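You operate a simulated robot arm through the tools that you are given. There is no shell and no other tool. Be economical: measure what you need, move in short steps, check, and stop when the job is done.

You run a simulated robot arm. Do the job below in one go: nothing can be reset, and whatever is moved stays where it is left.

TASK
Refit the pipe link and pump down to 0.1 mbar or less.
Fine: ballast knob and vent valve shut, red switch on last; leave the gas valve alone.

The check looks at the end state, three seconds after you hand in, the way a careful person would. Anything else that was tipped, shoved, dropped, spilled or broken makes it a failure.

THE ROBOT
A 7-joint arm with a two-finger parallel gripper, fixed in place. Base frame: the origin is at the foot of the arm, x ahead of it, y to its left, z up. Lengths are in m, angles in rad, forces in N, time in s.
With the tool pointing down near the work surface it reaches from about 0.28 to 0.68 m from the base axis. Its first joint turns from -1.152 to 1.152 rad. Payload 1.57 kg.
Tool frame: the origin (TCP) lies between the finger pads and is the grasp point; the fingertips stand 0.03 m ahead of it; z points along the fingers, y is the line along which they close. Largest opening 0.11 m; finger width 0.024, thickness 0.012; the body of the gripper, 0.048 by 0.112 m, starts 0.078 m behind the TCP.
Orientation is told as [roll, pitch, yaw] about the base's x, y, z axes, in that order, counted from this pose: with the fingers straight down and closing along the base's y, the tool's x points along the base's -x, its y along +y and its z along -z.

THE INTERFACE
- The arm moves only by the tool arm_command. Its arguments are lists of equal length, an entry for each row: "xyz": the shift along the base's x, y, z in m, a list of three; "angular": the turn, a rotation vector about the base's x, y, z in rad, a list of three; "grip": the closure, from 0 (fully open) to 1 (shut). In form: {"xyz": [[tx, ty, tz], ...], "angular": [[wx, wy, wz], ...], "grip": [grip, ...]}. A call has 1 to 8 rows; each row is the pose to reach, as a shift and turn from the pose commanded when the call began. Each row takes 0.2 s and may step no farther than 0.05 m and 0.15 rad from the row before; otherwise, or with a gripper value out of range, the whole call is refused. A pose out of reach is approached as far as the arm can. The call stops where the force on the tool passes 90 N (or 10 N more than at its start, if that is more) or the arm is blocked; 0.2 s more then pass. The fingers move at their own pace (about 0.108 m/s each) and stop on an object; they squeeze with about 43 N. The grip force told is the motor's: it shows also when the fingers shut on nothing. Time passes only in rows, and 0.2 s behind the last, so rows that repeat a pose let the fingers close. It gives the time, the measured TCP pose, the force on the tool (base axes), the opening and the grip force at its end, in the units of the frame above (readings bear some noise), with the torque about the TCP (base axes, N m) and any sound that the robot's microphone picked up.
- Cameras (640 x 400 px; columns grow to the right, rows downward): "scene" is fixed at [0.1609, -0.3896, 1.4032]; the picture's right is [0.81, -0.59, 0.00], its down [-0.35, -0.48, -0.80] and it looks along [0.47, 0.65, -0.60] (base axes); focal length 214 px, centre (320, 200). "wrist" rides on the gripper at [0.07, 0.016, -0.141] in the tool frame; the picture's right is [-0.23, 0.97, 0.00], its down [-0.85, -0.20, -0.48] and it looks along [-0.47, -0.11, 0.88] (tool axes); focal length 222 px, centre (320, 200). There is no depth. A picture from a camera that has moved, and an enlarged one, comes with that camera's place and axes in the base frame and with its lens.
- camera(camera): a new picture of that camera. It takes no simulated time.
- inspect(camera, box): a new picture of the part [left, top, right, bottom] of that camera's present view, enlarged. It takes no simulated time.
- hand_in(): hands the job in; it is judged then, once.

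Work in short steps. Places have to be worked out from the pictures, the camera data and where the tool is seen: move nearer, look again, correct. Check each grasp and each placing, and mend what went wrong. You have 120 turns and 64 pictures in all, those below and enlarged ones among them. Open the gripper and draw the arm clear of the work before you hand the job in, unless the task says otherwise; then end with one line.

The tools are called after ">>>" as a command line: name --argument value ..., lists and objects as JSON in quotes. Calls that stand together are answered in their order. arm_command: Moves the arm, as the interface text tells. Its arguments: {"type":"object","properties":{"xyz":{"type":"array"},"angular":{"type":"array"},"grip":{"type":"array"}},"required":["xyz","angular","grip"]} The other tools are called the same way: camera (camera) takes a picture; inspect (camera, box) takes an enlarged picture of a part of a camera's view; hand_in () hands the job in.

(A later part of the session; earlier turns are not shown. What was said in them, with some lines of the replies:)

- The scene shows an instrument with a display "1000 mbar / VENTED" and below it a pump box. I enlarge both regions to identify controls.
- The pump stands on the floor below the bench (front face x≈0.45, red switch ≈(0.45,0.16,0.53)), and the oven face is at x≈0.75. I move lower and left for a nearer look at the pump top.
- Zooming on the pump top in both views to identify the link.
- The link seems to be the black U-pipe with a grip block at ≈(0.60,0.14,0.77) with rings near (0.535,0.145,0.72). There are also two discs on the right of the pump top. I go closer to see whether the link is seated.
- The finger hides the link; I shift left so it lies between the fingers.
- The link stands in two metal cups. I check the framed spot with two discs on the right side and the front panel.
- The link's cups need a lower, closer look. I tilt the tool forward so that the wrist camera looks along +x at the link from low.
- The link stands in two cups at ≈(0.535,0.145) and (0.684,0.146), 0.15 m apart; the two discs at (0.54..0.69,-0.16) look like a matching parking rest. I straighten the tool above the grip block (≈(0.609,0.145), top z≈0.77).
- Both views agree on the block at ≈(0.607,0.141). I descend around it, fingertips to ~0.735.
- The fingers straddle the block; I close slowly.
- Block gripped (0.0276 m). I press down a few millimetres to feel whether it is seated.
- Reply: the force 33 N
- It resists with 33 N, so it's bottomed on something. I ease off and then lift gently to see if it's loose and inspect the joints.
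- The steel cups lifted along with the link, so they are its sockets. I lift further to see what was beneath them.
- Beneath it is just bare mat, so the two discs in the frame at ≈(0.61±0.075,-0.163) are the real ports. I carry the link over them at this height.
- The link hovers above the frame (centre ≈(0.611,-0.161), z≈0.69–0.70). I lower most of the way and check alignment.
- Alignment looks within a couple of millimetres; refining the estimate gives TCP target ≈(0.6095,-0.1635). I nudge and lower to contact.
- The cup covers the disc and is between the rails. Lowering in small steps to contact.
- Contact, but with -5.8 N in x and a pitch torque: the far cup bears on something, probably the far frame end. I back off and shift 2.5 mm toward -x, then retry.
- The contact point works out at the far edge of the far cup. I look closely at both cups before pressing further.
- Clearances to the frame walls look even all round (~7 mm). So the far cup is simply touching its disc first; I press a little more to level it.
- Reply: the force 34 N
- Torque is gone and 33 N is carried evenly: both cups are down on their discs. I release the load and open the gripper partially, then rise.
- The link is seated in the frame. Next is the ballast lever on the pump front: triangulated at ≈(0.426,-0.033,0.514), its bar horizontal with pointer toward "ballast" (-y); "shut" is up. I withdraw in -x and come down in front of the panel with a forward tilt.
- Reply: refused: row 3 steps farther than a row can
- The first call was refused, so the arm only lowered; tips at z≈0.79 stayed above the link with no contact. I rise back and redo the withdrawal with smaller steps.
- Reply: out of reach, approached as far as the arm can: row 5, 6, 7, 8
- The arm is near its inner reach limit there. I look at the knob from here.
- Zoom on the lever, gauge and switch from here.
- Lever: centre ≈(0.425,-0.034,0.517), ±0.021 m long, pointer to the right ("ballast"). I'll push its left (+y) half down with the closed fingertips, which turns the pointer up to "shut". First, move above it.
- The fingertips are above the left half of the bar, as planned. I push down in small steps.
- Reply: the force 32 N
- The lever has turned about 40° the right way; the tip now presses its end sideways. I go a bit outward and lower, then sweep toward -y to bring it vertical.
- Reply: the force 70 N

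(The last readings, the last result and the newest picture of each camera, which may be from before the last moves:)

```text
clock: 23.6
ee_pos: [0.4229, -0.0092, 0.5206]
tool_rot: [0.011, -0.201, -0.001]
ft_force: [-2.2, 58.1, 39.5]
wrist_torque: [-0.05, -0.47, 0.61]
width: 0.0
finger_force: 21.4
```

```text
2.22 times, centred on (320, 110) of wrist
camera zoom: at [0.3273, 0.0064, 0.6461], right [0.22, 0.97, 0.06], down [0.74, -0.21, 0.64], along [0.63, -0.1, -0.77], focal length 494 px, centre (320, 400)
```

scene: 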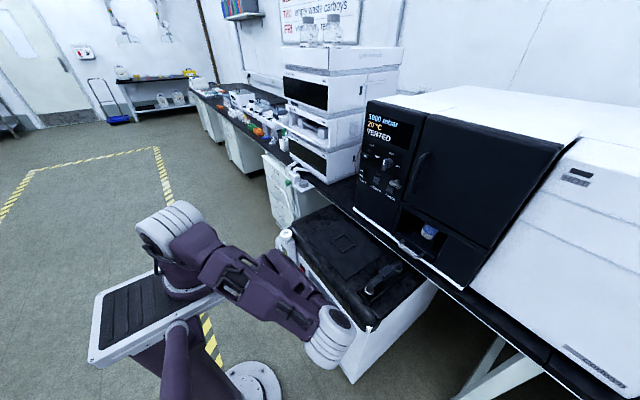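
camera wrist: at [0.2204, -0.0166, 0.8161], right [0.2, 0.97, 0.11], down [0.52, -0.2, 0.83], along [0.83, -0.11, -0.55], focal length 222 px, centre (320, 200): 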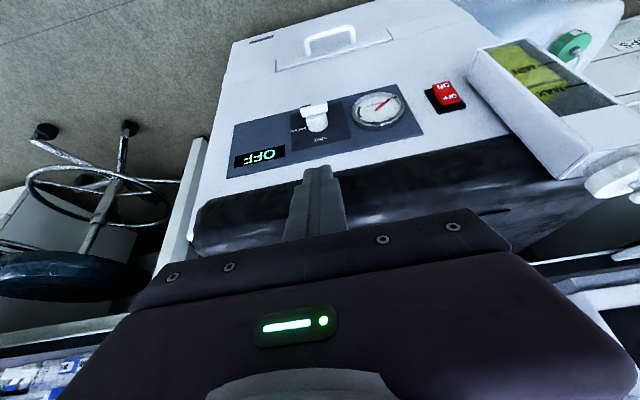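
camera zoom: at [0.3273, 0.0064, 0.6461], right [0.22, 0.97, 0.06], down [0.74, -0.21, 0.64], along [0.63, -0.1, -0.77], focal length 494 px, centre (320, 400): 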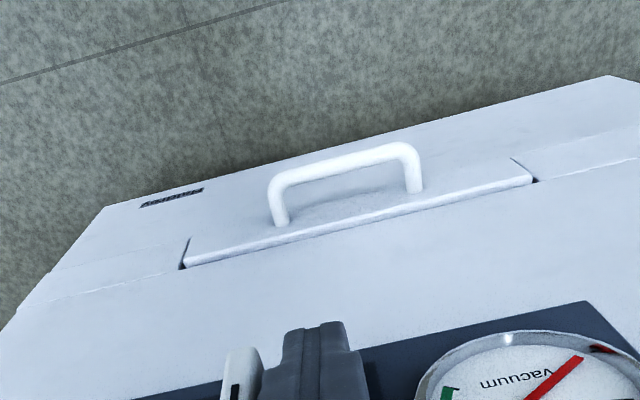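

The bar now appears vertical and resists (stop). I back off in +y and up, to look.

>>> arm_command --xyz '[[0, 0.012, 0], [0, 0.035, 0.01], [-0.03, 0.04, 0.05], [-0.05, 0.04, 0.09]]' --angular '[[0, 0, 0], [0, 0, 0], [0, -0.1, 0], [0, -0.2, 0]]' --grip '[1, 1, 1, 1]'

>>> inspect --camera "wrist" --box '[200, 20, 440, 200]'

```text
refused: row 3 steps farther than a row can; nothing moved
```

```text
2.22 times, centred on (320, 110) of wrist
camera zoom: at [0.3273, 0.0064, 0.6461], right [0.22, 0.97, 0.06], down [0.74, -0.21, 0.64], along [0.63, -0.1, -0.77], focal length 494 px, centre (320, 400)
```

zoom: 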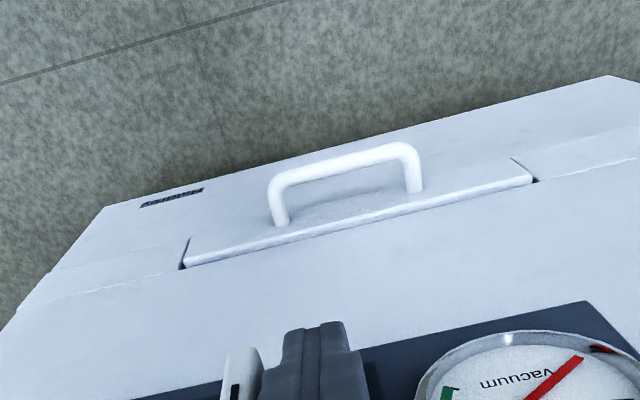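

Refused for step size; redo the retreat with smaller steps.

>>> arm_command --xyz '[[0, 0.012, 0], [0, 0.035, 0.01], [-0.02, 0.04, 0.045], [-0.04, 0.04, 0.085], [-0.05, 0.04, 0.12]]' --angular '[[0, 0, 0], [0, 0, 0], [0, -0.1, 0], [0, -0.2, 0], [0, -0.3, 0]]' --grip '[1, 1, 1, 1, 1]'

```text
clock: 24.8
ee_pos: [0.3701, 0.0242, 0.6423]
tool_rot: [0.002, -0.501, -0.001]
ft_force: [0.4, 0.4, 0.3]
wrist_torque: [0.0, 0.03, -0.01]
width: 0.0
finger_force: 20.8
```

>>> inspect --camera "wrist" --box '[180, 20, 440, 200]'

```text
2.22 times, centred on (310, 110) of wrist
camera zoom: at [0.2423, 0.0401, 0.7335], right [0.2, 0.97, 0.11], down [0.52, -0.2, 0.83], along [0.83, -0.11, -0.55], focal length 494 px, centre (342, 400)
```

zoom: 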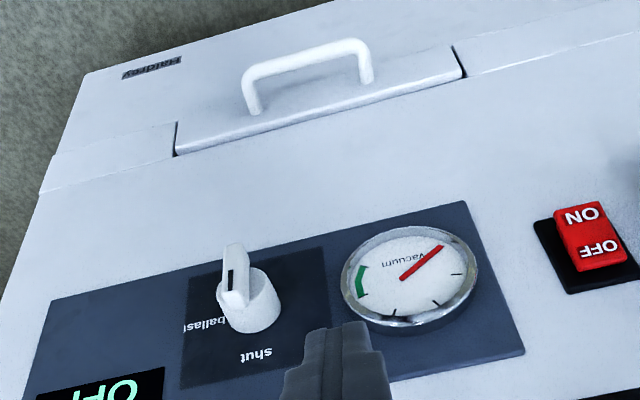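

The lever is vertical with pointer toward "shut". I zoom in more to judge the exact angle.

>>> inspect --camera "wrist" --box '[235, 115, 310, 190]'

```text
5.33 times, centred on (272, 152) of wrist
camera zoom: at [0.2423, 0.0401, 0.7335], right [0.2, 0.97, 0.11], down [0.52, -0.2, 0.83], along [0.83, -0.11, -0.55], focal length 1185 px, centre (573, 453)
```

zoom: 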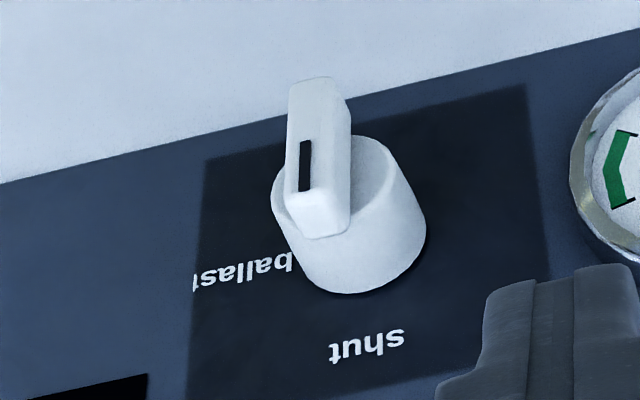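

Lever is vertical at "shut" within ~2°. Now to the oven panel: I rise and tilt the tool toward horizontal to see the vent knob.

>>> arm_command --xyz '[[0, 0.01, 0.045], [0, 0.02, 0.09], [0, 0.03, 0.135], [0, 0.04, 0.18], [0, 0.05, 0.225], [0, 0.06, 0.27], [0, 0.07, 0.315], [0, 0.08, 0.36]]' --angular '[[0, 0, 0], [0, 0, 0], [0, 0, 0], [0, 0, 0], [0, -0.05, 0], [0, -0.12, 0], [0, -0.22, 0], [0, -0.32, 0]]' --grip '[1, 1, 1, 1, 1, 1, 1, 1]'

```text
clock: 26.6
ee_pos: [0.3982, 0.139, 1.0157]
tool_rot: [-0.001, -0.821, -0.002]
ft_force: [-0.2, -0.4, -0.5]
wrist_torque: [0.01, 0.03, -0.02]
width: 0.0
finger_force: 21.6
out of reach, approached as far as the arm can: row 3, 4, 5, 6, 7, 8
```

>>> arm_command --xyz '[[0.03, -0.01, 0.03], [0.06, -0.02, 0.06], [0.09, -0.02, 0.09], [0.11, -0.02, 0.11], [0.11, -0.02, 0.11]]' --angular '[[0, -0.1, 0], [0, -0.2, 0], [0, -0.3, 0], [0, -0.38, 0], [0, -0.38, 0]]' --grip '[1, 1, 1, 1, 1]'

>>> camera --camera "wrist"

```text
clock: 27.8
ee_pos: [0.5108, 0.1195, 1.1249]
tool_rot: [0.001, -1.201, -0.004]
ft_force: [0.0, 0.5, -0.5]
wrist_torque: [-0.01, -0.01, -0.03]
width: 0.0
finger_force: 21.2
```

```text
17 pictures are left
camera wrist: at [0.3544, 0.136, 1.1114], right [0.08, 0.97, 0.21], down [-0.14, -0.2, 0.97], along [0.99, -0.11, 0.12], focal length 222 px, centre (320, 200)
```

wrist: 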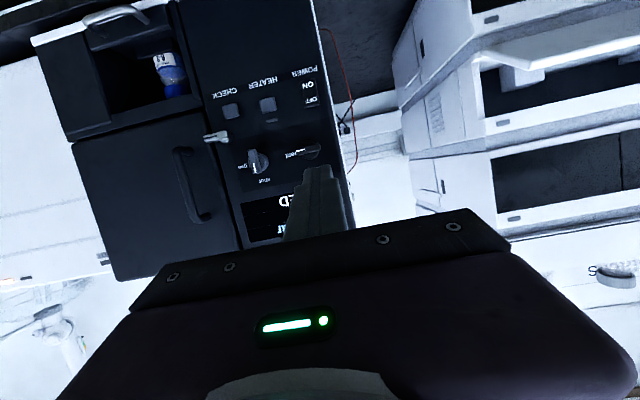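

I zoom on the vent knob (one picture).

>>> inspect --camera "wrist" --box '[230, 90, 350, 190]'

```text
4.00 times, centred on (290, 140) of wrist
camera zoom: at [0.3544, 0.136, 1.1114], right [0.08, 0.97, 0.21], down [-0.14, -0.2, 0.97], along [0.99, -0.11, 0.12], focal length 888 px, centre (440, 440)
```

zoom: 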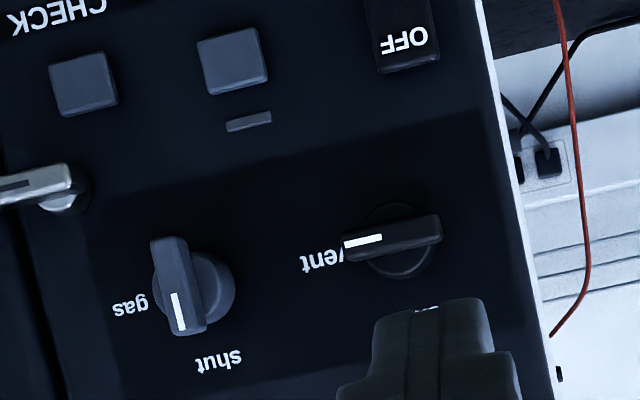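

Vent bar centre ≈(0.723,0.095,1.071), pointer toward "vent" (-y); same turn as before: push the +y half down. I advance with fingertips above that half.

>>> arm_command --xyz '[[0.045, -0.001, 0.0], [0.09, -0.002, 0.0], [0.13, -0.002, 0.0], [0.165, -0.002, 0.0], [0.18, -0.002, 0.0]]' --angular '[[0, -0.1, 0], [0, -0.2, 0], [0, -0.2, 0], [0, -0.2, 0], [0, -0.2, 0]]' --grip '[1, 1, 1, 1, 1]'

>>> inspect --camera "wrist" --box '[200, 20, 420, 200]'

```text
clock: 29.0
ee_pos: [0.6902, 0.1183, 1.1277]
tool_rot: [0.001, -1.4, 0.0]
ft_force: [0.2, -0.8, 0.1]
wrist_torque: [-0.01, -0.01, 0.04]
width: 0.0
finger_force: 21.3
```

```text
2.22 times, centred on (310, 110) of wrist
camera zoom: at [0.5403, 0.1353, 1.083], right [0.04, 0.97, 0.22], down [-0.33, -0.2, 0.92], along [0.94, -0.11, 0.31], focal length 494 px, centre (342, 400)
```

zoom: 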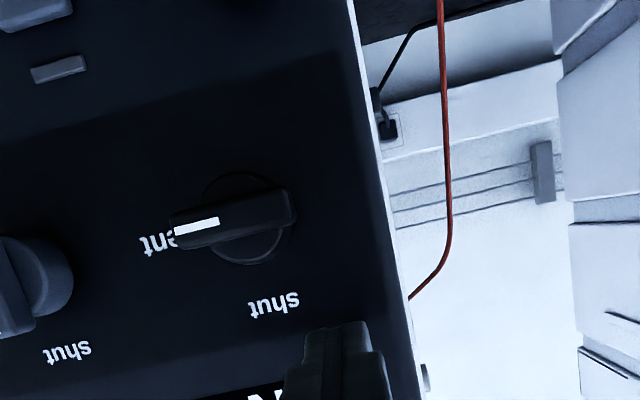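

Refined: panel surface x≈0.736, bar ≈(0.72,0.092,1.070). I nudge forward 5 mm, shift y by -3 mm, and push down in steps.

>>> arm_command --xyz '[[0.005, -0.003, 0], [0.005, -0.003, -0.025], [0.005, -0.003, -0.036], [0.005, -0.003, -0.043], [0.005, -0.003, -0.049]]' --angular '[[0, 0, 0], [0, 0, 0], [0, 0, 0], [0, 0, 0], [0, 0, 0]]' --grip '[1, 1, 1, 1, 1]'

```text
clock: 30.2
ee_pos: [0.6935, 0.1212, 1.0794]
tool_rot: [0.006, -1.401, 0.006]
ft_force: [1.7, 33.2, 7.8]
wrist_torque: [0.1, -0.21, 0.92]
width: 0.0001
finger_force: 21.0
```

Same signature as the ballast lever (sideways push as it turns). I go outward, lower, then sweep toward -y.

>>> arm_command --xyz '[[0, 0.006, 0], [0, 0.006, -0.01], [0, 0.004, -0.014], [0, 0.001, -0.015]]' --angular '[[0, 0, 0], [0, 0, 0], [0, 0, 0], [0, 0, 0]]' --grip '[1, 1, 1, 1]'

>>> inspect --camera "wrist" --box '[200, 20, 420, 200]'

```text
clock: 31.2
ee_pos: [0.6956, 0.1205, 1.0663]
tool_rot: [0.004, -1.413, 0.009]
ft_force: [2.3, 36.4, 35.3]
wrist_torque: [-0.52, -0.94, 0.97]
width: 0.0
finger_force: 21.3
```

```text
2.22 times, centred on (310, 110) of wrist
camera zoom: at [0.5455, 0.1352, 1.02], right [0.02, 0.97, 0.22], down [-0.33, -0.2, 0.92], along [0.94, -0.1, 0.32], focal length 494 px, centre (342, 400)
```

zoom: 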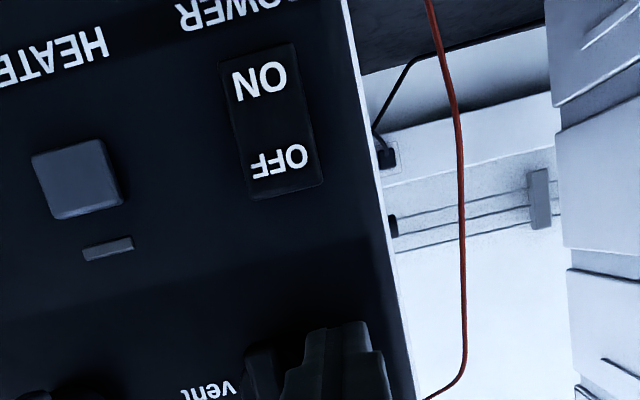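

The bar looks near vertical. I press 3 mm more toward -y, then release in +y and back away to look.

>>> arm_command --xyz '[[0, -0.003, 0], [0, -0.003, 0], [0, 0.012, 0], [-0.04, 0.015, 0.02], [-0.08, 0.015, 0.04], [-0.1, 0.01, 0.06], [-0.1, 0.01, 0.09]]' --angular '[[0, 0, 0], [0, 0, 0], [0, 0, 0], [0, 0, 0], [0, 0.05, 0], [0, 0.1, 0], [0, 0.15, 0]]' --grip '[1, 1, 1, 1, 1, 1, 1]'

>>> inspect --camera "wrist" --box '[210, 80, 350, 190]'

```text
clock: 32.8
ee_pos: [0.5964, 0.124, 1.1532]
tool_rot: [0.0, -1.249, 0.001]
ft_force: [-0.1, -0.5, 0.4]
wrist_torque: [-0.02, 0.02, 0.01]
width: 0.0003
finger_force: 21.2
```

```text
3.64 times, centred on (280, 135) of wrist
camera zoom: at [0.4404, 0.141, 1.132], right [0.07, 0.97, 0.22], down [-0.18, -0.2, 0.96], along [0.98, -0.11, 0.16], focal length 808 px, centre (466, 436)
```

zoom: 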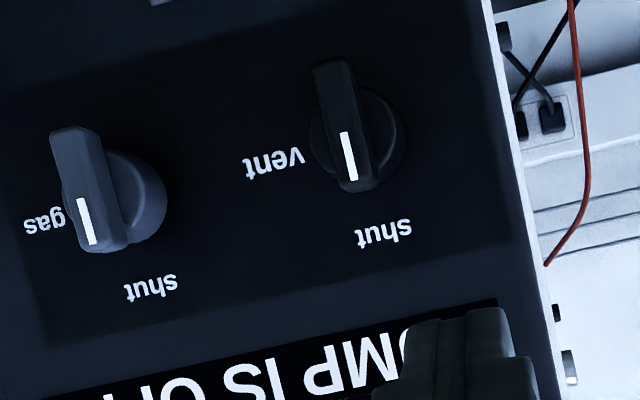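

The vent pointer now points to "shut", parallel with the shut gas knob. Next the red switch: rocker ≈(0.455,0.165,0.515), ON is its lower half (z≈0.505). I return to the front of the pump with a small finger opening (left finger will press).

>>> arm_command --xyz '[[-0.04, 0, 0], [-0.08, 0.005, 0], [-0.12, 0.01, -0.01], [-0.155, 0.015, -0.03], [-0.18, 0.018, -0.06], [-0.185, 0.018, -0.1], [-0.185, 0.018, -0.145], [-0.185, 0.018, -0.19]]' --angular '[[0, 0.1, 0], [0, 0.2, 0], [0, 0.3, 0], [0, 0.4, 0], [0, 0.5, 0], [0, 0.6, 0], [0, 0.7, 0], [0, 0.75, 0]]' --grip '[1, 1, 0.73, 0.73, 0.73, 0.73, 0.73, 0.73]'

```text
clock: 34.6
ee_pos: [0.4072, 0.1439, 0.963]
tool_rot: [0.001, -0.5, -0.002]
ft_force: [0.0, 0.5, -0.3]
wrist_torque: [0.01, 0.01, 0.02]
width: 0.0295
finger_force: 0.1
```

>>> arm_command --xyz '[[-0.01, 0, -0.045], [-0.02, 0, -0.09], [-0.02, 0, -0.135], [-0.02, 0, -0.18], [-0.02, 0, -0.225], [-0.02, 0, -0.27], [-0.02, 0, -0.315], [-0.02, 0, -0.355]]' --angular '[[0, 0, 0], [0, 0, 0], [0, 0, 0], [0, 0, 0], [0, 0, 0], [0, 0, 0], [0, 0, 0], [0, 0, 0]]' --grip '[0.73, 0.73, 0.73, 0.73, 0.73, 0.73, 0.73, 0.73]'

>>> inspect --camera "wrist" --box '[240, 20, 480, 200]'

>>> inspect --camera "scene" --box '[355, 95, 435, 200]'

```text
clock: 36.4
ee_pos: [0.3877, 0.1409, 0.6058]
tool_rot: [0.0, -0.501, -0.001]
ft_force: [1.5, -0.2, -0.7]
wrist_torque: [0.02, 0.01, 0.04]
width: 0.0297
finger_force: 0.1
```

```text
2.22 times, centred on (360, 110) of wrist
camera zoom: at [0.2609, 0.1572, 0.6952], right [0.2, 0.97, 0.11], down [0.52, -0.2, 0.83], along [0.83, -0.11, -0.55], focal length 494 px, centre (231, 400)
```

zoom: 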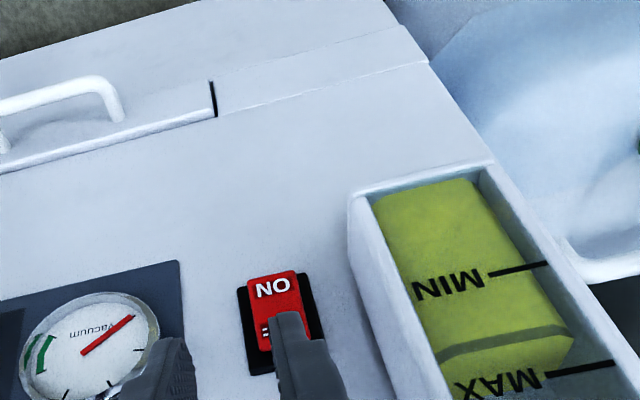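

```text
3.81 times, centred on (395, 148) of scene
camera zoom: at [0.1609, -0.3896, 1.4032], right [0.81, -0.59, 0.0], down [-0.35, -0.48, -0.8], along [0.47, 0.65, -0.6], focal length 817 px, centre (34, 400)
```

zoom: 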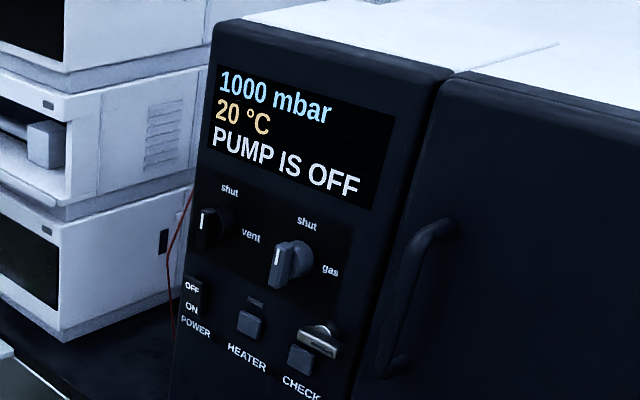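

The display reads "PUMP IS OFF", so link and valves are accepted. The left finger is aligned with the switch (y≈0.162). I lower to the ON half level and press forward.

>>> arm_command --xyz '[[0, 0.001, -0.04], [0, 0.001, -0.079], [0.015, 0.001, -0.079], [0.025, 0.001, -0.079], [0.032, 0.001, -0.079]]' --angular '[[0, 0, 0], [0, 0, 0], [0, 0, 0], [0, 0, 0], [0, 0, 0]]' --grip '[0.73, 0.73, 0.73, 0.73, 0.73]'

```text
clock: 37.6
ee_pos: [0.4202, 0.144, 0.5267]
tool_rot: [0.001, -0.499, -0.002]
ft_force: [-0.5, -0.3, 0.0]
wrist_torque: [0.01, 0.06, 0.01]
width: 0.0298
finger_force: 0.3
```

No contact yet; I press on in 3 mm steps.

>>> arm_command --xyz '[[0.004, 0, 0], [0.008, 0, 0], [0.011, 0, 0]]' --angular '[[0, 0, 0], [0, 0, 0], [0, 0, 0]]' --grip '[0.73, 0.73, 0.73]'

```text
clock: 38.4
ee_pos: [0.4243, 0.142, 0.5254]
tool_rot: [-0.003, -0.481, 0.001]
ft_force: [-54.3, 1.7, 13.6]
wrist_torque: [0.57, 0.84, 1.01]
width: 0.0306
finger_force: 0.4
```

54 N contact. I back off and look at the switch and pump display.

>>> arm_command --xyz '[[-0.02, 0, 0], [-0.035, 0, 0.01], [-0.045, 0, 0.05], [-0.045, 0, 0.08]]' --angular '[[0, 0, 0], [0, 0, 0], [0, 0, 0], [0, 0, 0]]' --grip '[0.73, 0.73, 0.73, 0.73]'

>>> inspect --camera "wrist" --box '[180, 20, 420, 200]'

>>> inspect --camera "scene" --box '[355, 95, 435, 200]'

```text
clock: 39.4
ee_pos: [0.3879, 0.1454, 0.6111]
tool_rot: [0.003, -0.5, -0.001]
ft_force: [-0.5, 1.0, -0.1]
wrist_torque: [-0.04, -0.05, 0.01]
width: 0.0296
finger_force: 0.0
```

```text
2.22 times, centred on (300, 110) of wrist
camera zoom: at [0.2595, 0.1619, 0.7015], right [0.2, 0.97, 0.11], down [0.52, -0.2, 0.83], along [0.83, -0.11, -0.55], focal length 494 px, centre (364, 400)
```

zoom: 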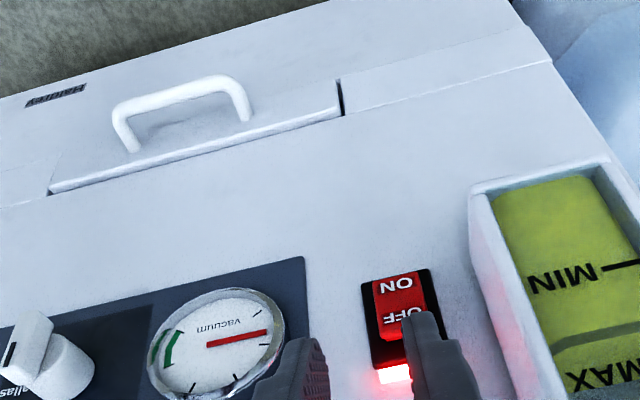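

```text
3.81 times, centred on (395, 148) of scene
camera zoom: at [0.1609, -0.3896, 1.4032], right [0.81, -0.59, 0.0], down [-0.35, -0.48, -0.8], along [0.47, 0.65, -0.6], focal length 817 px, centre (34, 400)
```

zoom: 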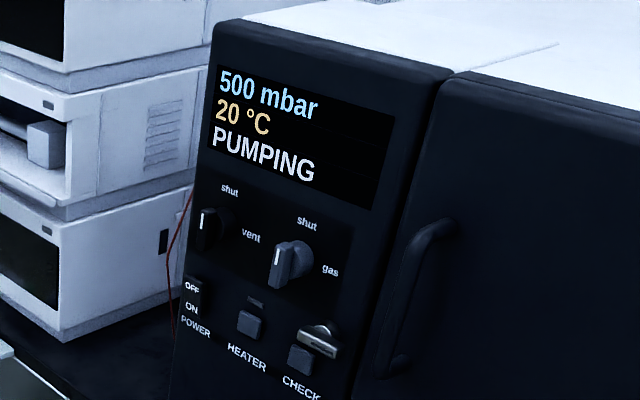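

The switch is ON (lit) and the display shows 500 mbar, PUMPING. I raise the arm clear, opening the gripper, while it pumps down.

>>> arm_command --xyz '[[-0.005, -0.02, 0.04], [-0.005, -0.04, 0.08], [0, -0.05, 0.12], [0, -0.05, 0.165], [0, -0.05, 0.21], [0, -0.05, 0.255], [0, -0.05, 0.3], [0, -0.05, 0.34]]' --angular '[[0, 0, 0], [0, 0, 0], [0, 0, 0], [0, 0, 0], [0, 0.1, 0], [0, 0.2, 0], [0, 0.3, 0], [0, 0.4, 0]]' --grip '[0.7, 0.6, 0.4, 0.2, 0, 0, 0, 0]'

>>> arm_command --xyz '[[0, 0, 0.04], [0, 0, 0.08], [0, 0, 0.08], [0, 0, 0.08], [0, 0, 0.08], [0, 0, 0.08], [0, 0, 0.08], [0, 0, 0.08]]' --angular '[[0, 0, 0], [0, 0, 0], [0, 0, 0], [0, 0, 0], [0, 0, 0], [0, 0, 0], [0, 0, 0], [0, 0, 0]]' --grip '[0, 0, 0, 0, 0, 0, 0, 0]'

>>> inspect --camera "scene" --box '[355, 95, 435, 200]'

```text
clock: 41.2
ee_pos: [0.3848, 0.0952, 0.9487]
tool_rot: [0.0, -0.102, 0.0]
ft_force: [-0.6, 0.3, 0.0]
wrist_torque: [0.0, -0.03, -0.01]
width: 0.11
finger_force: 0.0
```

```text
clock: 43.0
ee_pos: [0.388, 0.0963, 1.027]
tool_rot: [0.001, -0.099, 0.0]
ft_force: [-0.5, -0.2, 0.4]
wrist_torque: [-0.02, -0.01, 0.0]
width: 0.1099
finger_force: 0.1
```

```text
3.81 times, centred on (395, 148) of scene
camera zoom: at [0.1609, -0.3896, 1.4032], right [0.81, -0.59, 0.0], down [-0.35, -0.48, -0.8], along [0.47, 0.65, -0.6], focal length 817 px, centre (34, 400)
```

zoom: 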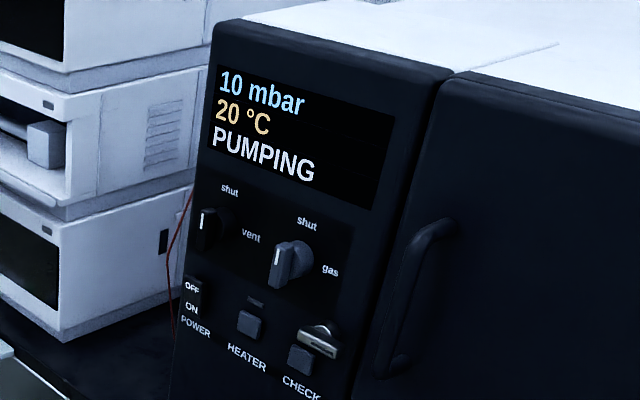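

10 mbar and falling; I wait in place with the arm clear.

>>> arm_command --xyz '[[0, 0, 0], [0, 0, 0], [0, 0, 0], [0, 0, 0], [0, 0, 0], [0, 0, 0], [0, 0, 0], [0, 0, 0]]' --angular '[[0, 0, 0], [0, 0, 0], [0, 0, 0], [0, 0, 0], [0, 0, 0], [0, 0, 0], [0, 0, 0], [0, 0, 0]]' --grip '[0, 0, 0, 0, 0, 0, 0, 0]'

>>> arm_command --xyz '[[0, 0, 0], [0, 0, 0], [0, 0, 0], [0, 0, 0], [0, 0, 0], [0, 0, 0], [0, 0, 0], [0, 0, 0]]' --angular '[[0, 0, 0], [0, 0, 0], [0, 0, 0], [0, 0, 0], [0, 0, 0], [0, 0, 0], [0, 0, 0], [0, 0, 0]]' --grip '[0, 0, 0, 0, 0, 0, 0, 0]'

>>> arm_command --xyz '[[0, 0, 0], [0, 0, 0], [0, 0, 0], [0, 0, 0], [0, 0, 0], [0, 0, 0], [0, 0, 0], [0, 0, 0]]' --angular '[[0, 0, 0], [0, 0, 0], [0, 0, 0], [0, 0, 0], [0, 0, 0], [0, 0, 0], [0, 0, 0], [0, 0, 0]]' --grip '[0, 0, 0, 0, 0, 0, 0, 0]'

>>> inspect --camera "scene" --box '[280, 95, 440, 330]'

```text
clock: 44.8
ee_pos: [0.3865, 0.0967, 1.0278]
tool_rot: [0.0, -0.099, 0.0]
ft_force: [0.3, -1.4, 0.1]
wrist_torque: [-0.02, 0.0, -0.02]
width: 0.1099
finger_force: 0.2
```

```text
clock: 46.6
ee_pos: [0.3868, 0.0968, 1.0288]
tool_rot: [0.0, -0.099, 0.0]
ft_force: [-0.3, 0.2, 0.1]
wrist_torque: [0.0, 0.0, -0.02]
width: 0.1099
finger_force: 0.0
```

```text
clock: 48.4
ee_pos: [0.3863, 0.096, 1.0282]
tool_rot: [0.001, -0.099, 0.0]
ft_force: [0.1, 0.4, 0.4]
wrist_torque: [-0.01, 0.02, -0.01]
width: 0.1099
finger_force: 0.0
```

```text
1.70 times, centred on (360, 212) of scene
camera zoom: at [0.1609, -0.3896, 1.4032], right [0.81, -0.59, 0.0], down [-0.35, -0.48, -0.8], along [0.47, 0.65, -0.6], focal length 365 px, centre (252, 179)
```

zoom: 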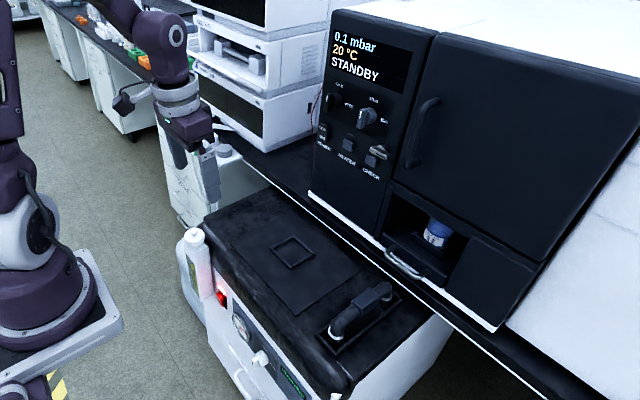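

It reads 0.1 mbar, STANDBY. I wait a bit more to see whether it holds or drops further, and check the pump front too.

>>> arm_command --xyz '[[0, 0, 0], [0, 0, 0], [0, 0, 0], [0, 0, 0], [0, 0, 0], [0, 0, 0], [0, 0, 0], [0, 0, 0]]' --angular '[[0, 0, 0], [0, 0, 0], [0, 0, 0], [0, 0, 0], [0, 0, 0], [0, 0, 0], [0, 0, 0], [0, 0, 0]]' --grip '[0, 0, 0, 0, 0, 0, 0, 0]'

>>> arm_command --xyz '[[0, 0, 0], [0, 0, 0], [0, 0, 0], [0, 0, 0], [0, 0, 0], [0, 0, 0], [0, 0, 0], [0, 0, 0]]' --angular '[[0, 0, 0], [0, 0, 0], [0, 0, 0], [0, 0, 0], [0, 0, 0], [0, 0, 0], [0, 0, 0], [0, 0, 0]]' --grip '[0, 0, 0, 0, 0, 0, 0, 0]'

>>> inspect --camera "scene" --box '[355, 95, 435, 200]'

>>> inspect --camera "scene" --box '[285, 230, 425, 345]'

```text
clock: 50.2
ee_pos: [0.3875, 0.0973, 1.0283]
tool_rot: [-0.001, -0.1, 0.001]
ft_force: [-0.4, 0.5, -0.2]
wrist_torque: [0.0, 0.01, 0.01]
width: 0.1101
finger_force: 0.0
```

```text
clock: 52.0
ee_pos: [0.3871, 0.096, 1.0276]
tool_rot: [0.001, -0.1, -0.001]
ft_force: [0.6, -0.7, 0.0]
wrist_torque: [0.04, 0.01, -0.01]
width: 0.1101
finger_force: 0.0
```

```text
3.81 times, centred on (395, 148) of scene
camera zoom: at [0.1609, -0.3896, 1.4032], right [0.81, -0.59, 0.0], down [-0.35, -0.48, -0.8], along [0.47, 0.65, -0.6], focal length 817 px, centre (34, 400)
```

zoom: 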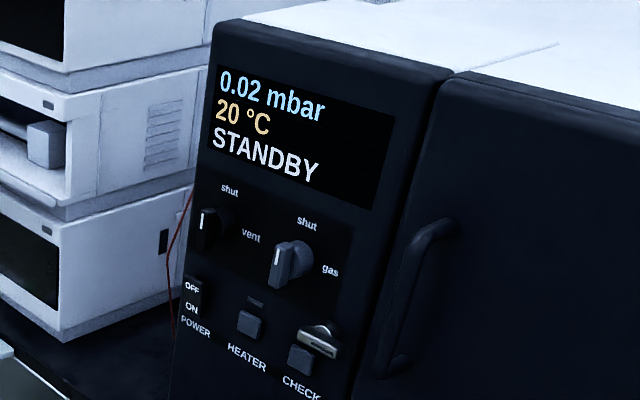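

```text
3.48 times, centred on (355, 288) of scene
camera zoom: at [0.1609, -0.3896, 1.4032], right [0.81, -0.59, 0.0], down [-0.35, -0.48, -0.8], along [0.47, 0.65, -0.6], focal length 746 px, centre (198, -104)
```

zoom: 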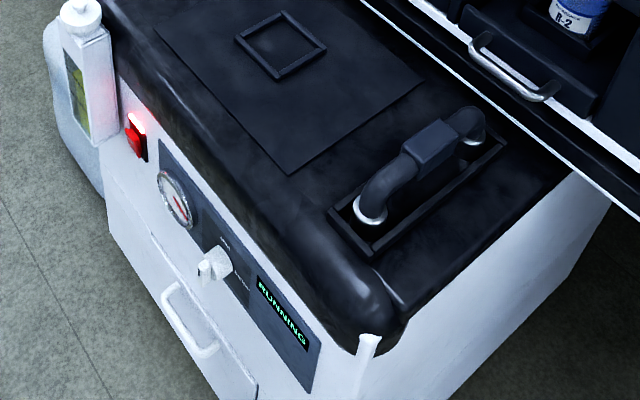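

The display shows 0.02 mbar and the pump is running. The link is seated, both valves are shut, and the arm is clear with the gripper open, so I hand in.

>>> hand_in

```text
The job is handed in.
```

The pipe link is back on its ports and the system has pumped down to 0.02 mbar, with the ballast knob and vent valve shut, the red switch turned on last, and the gas valve untouched.
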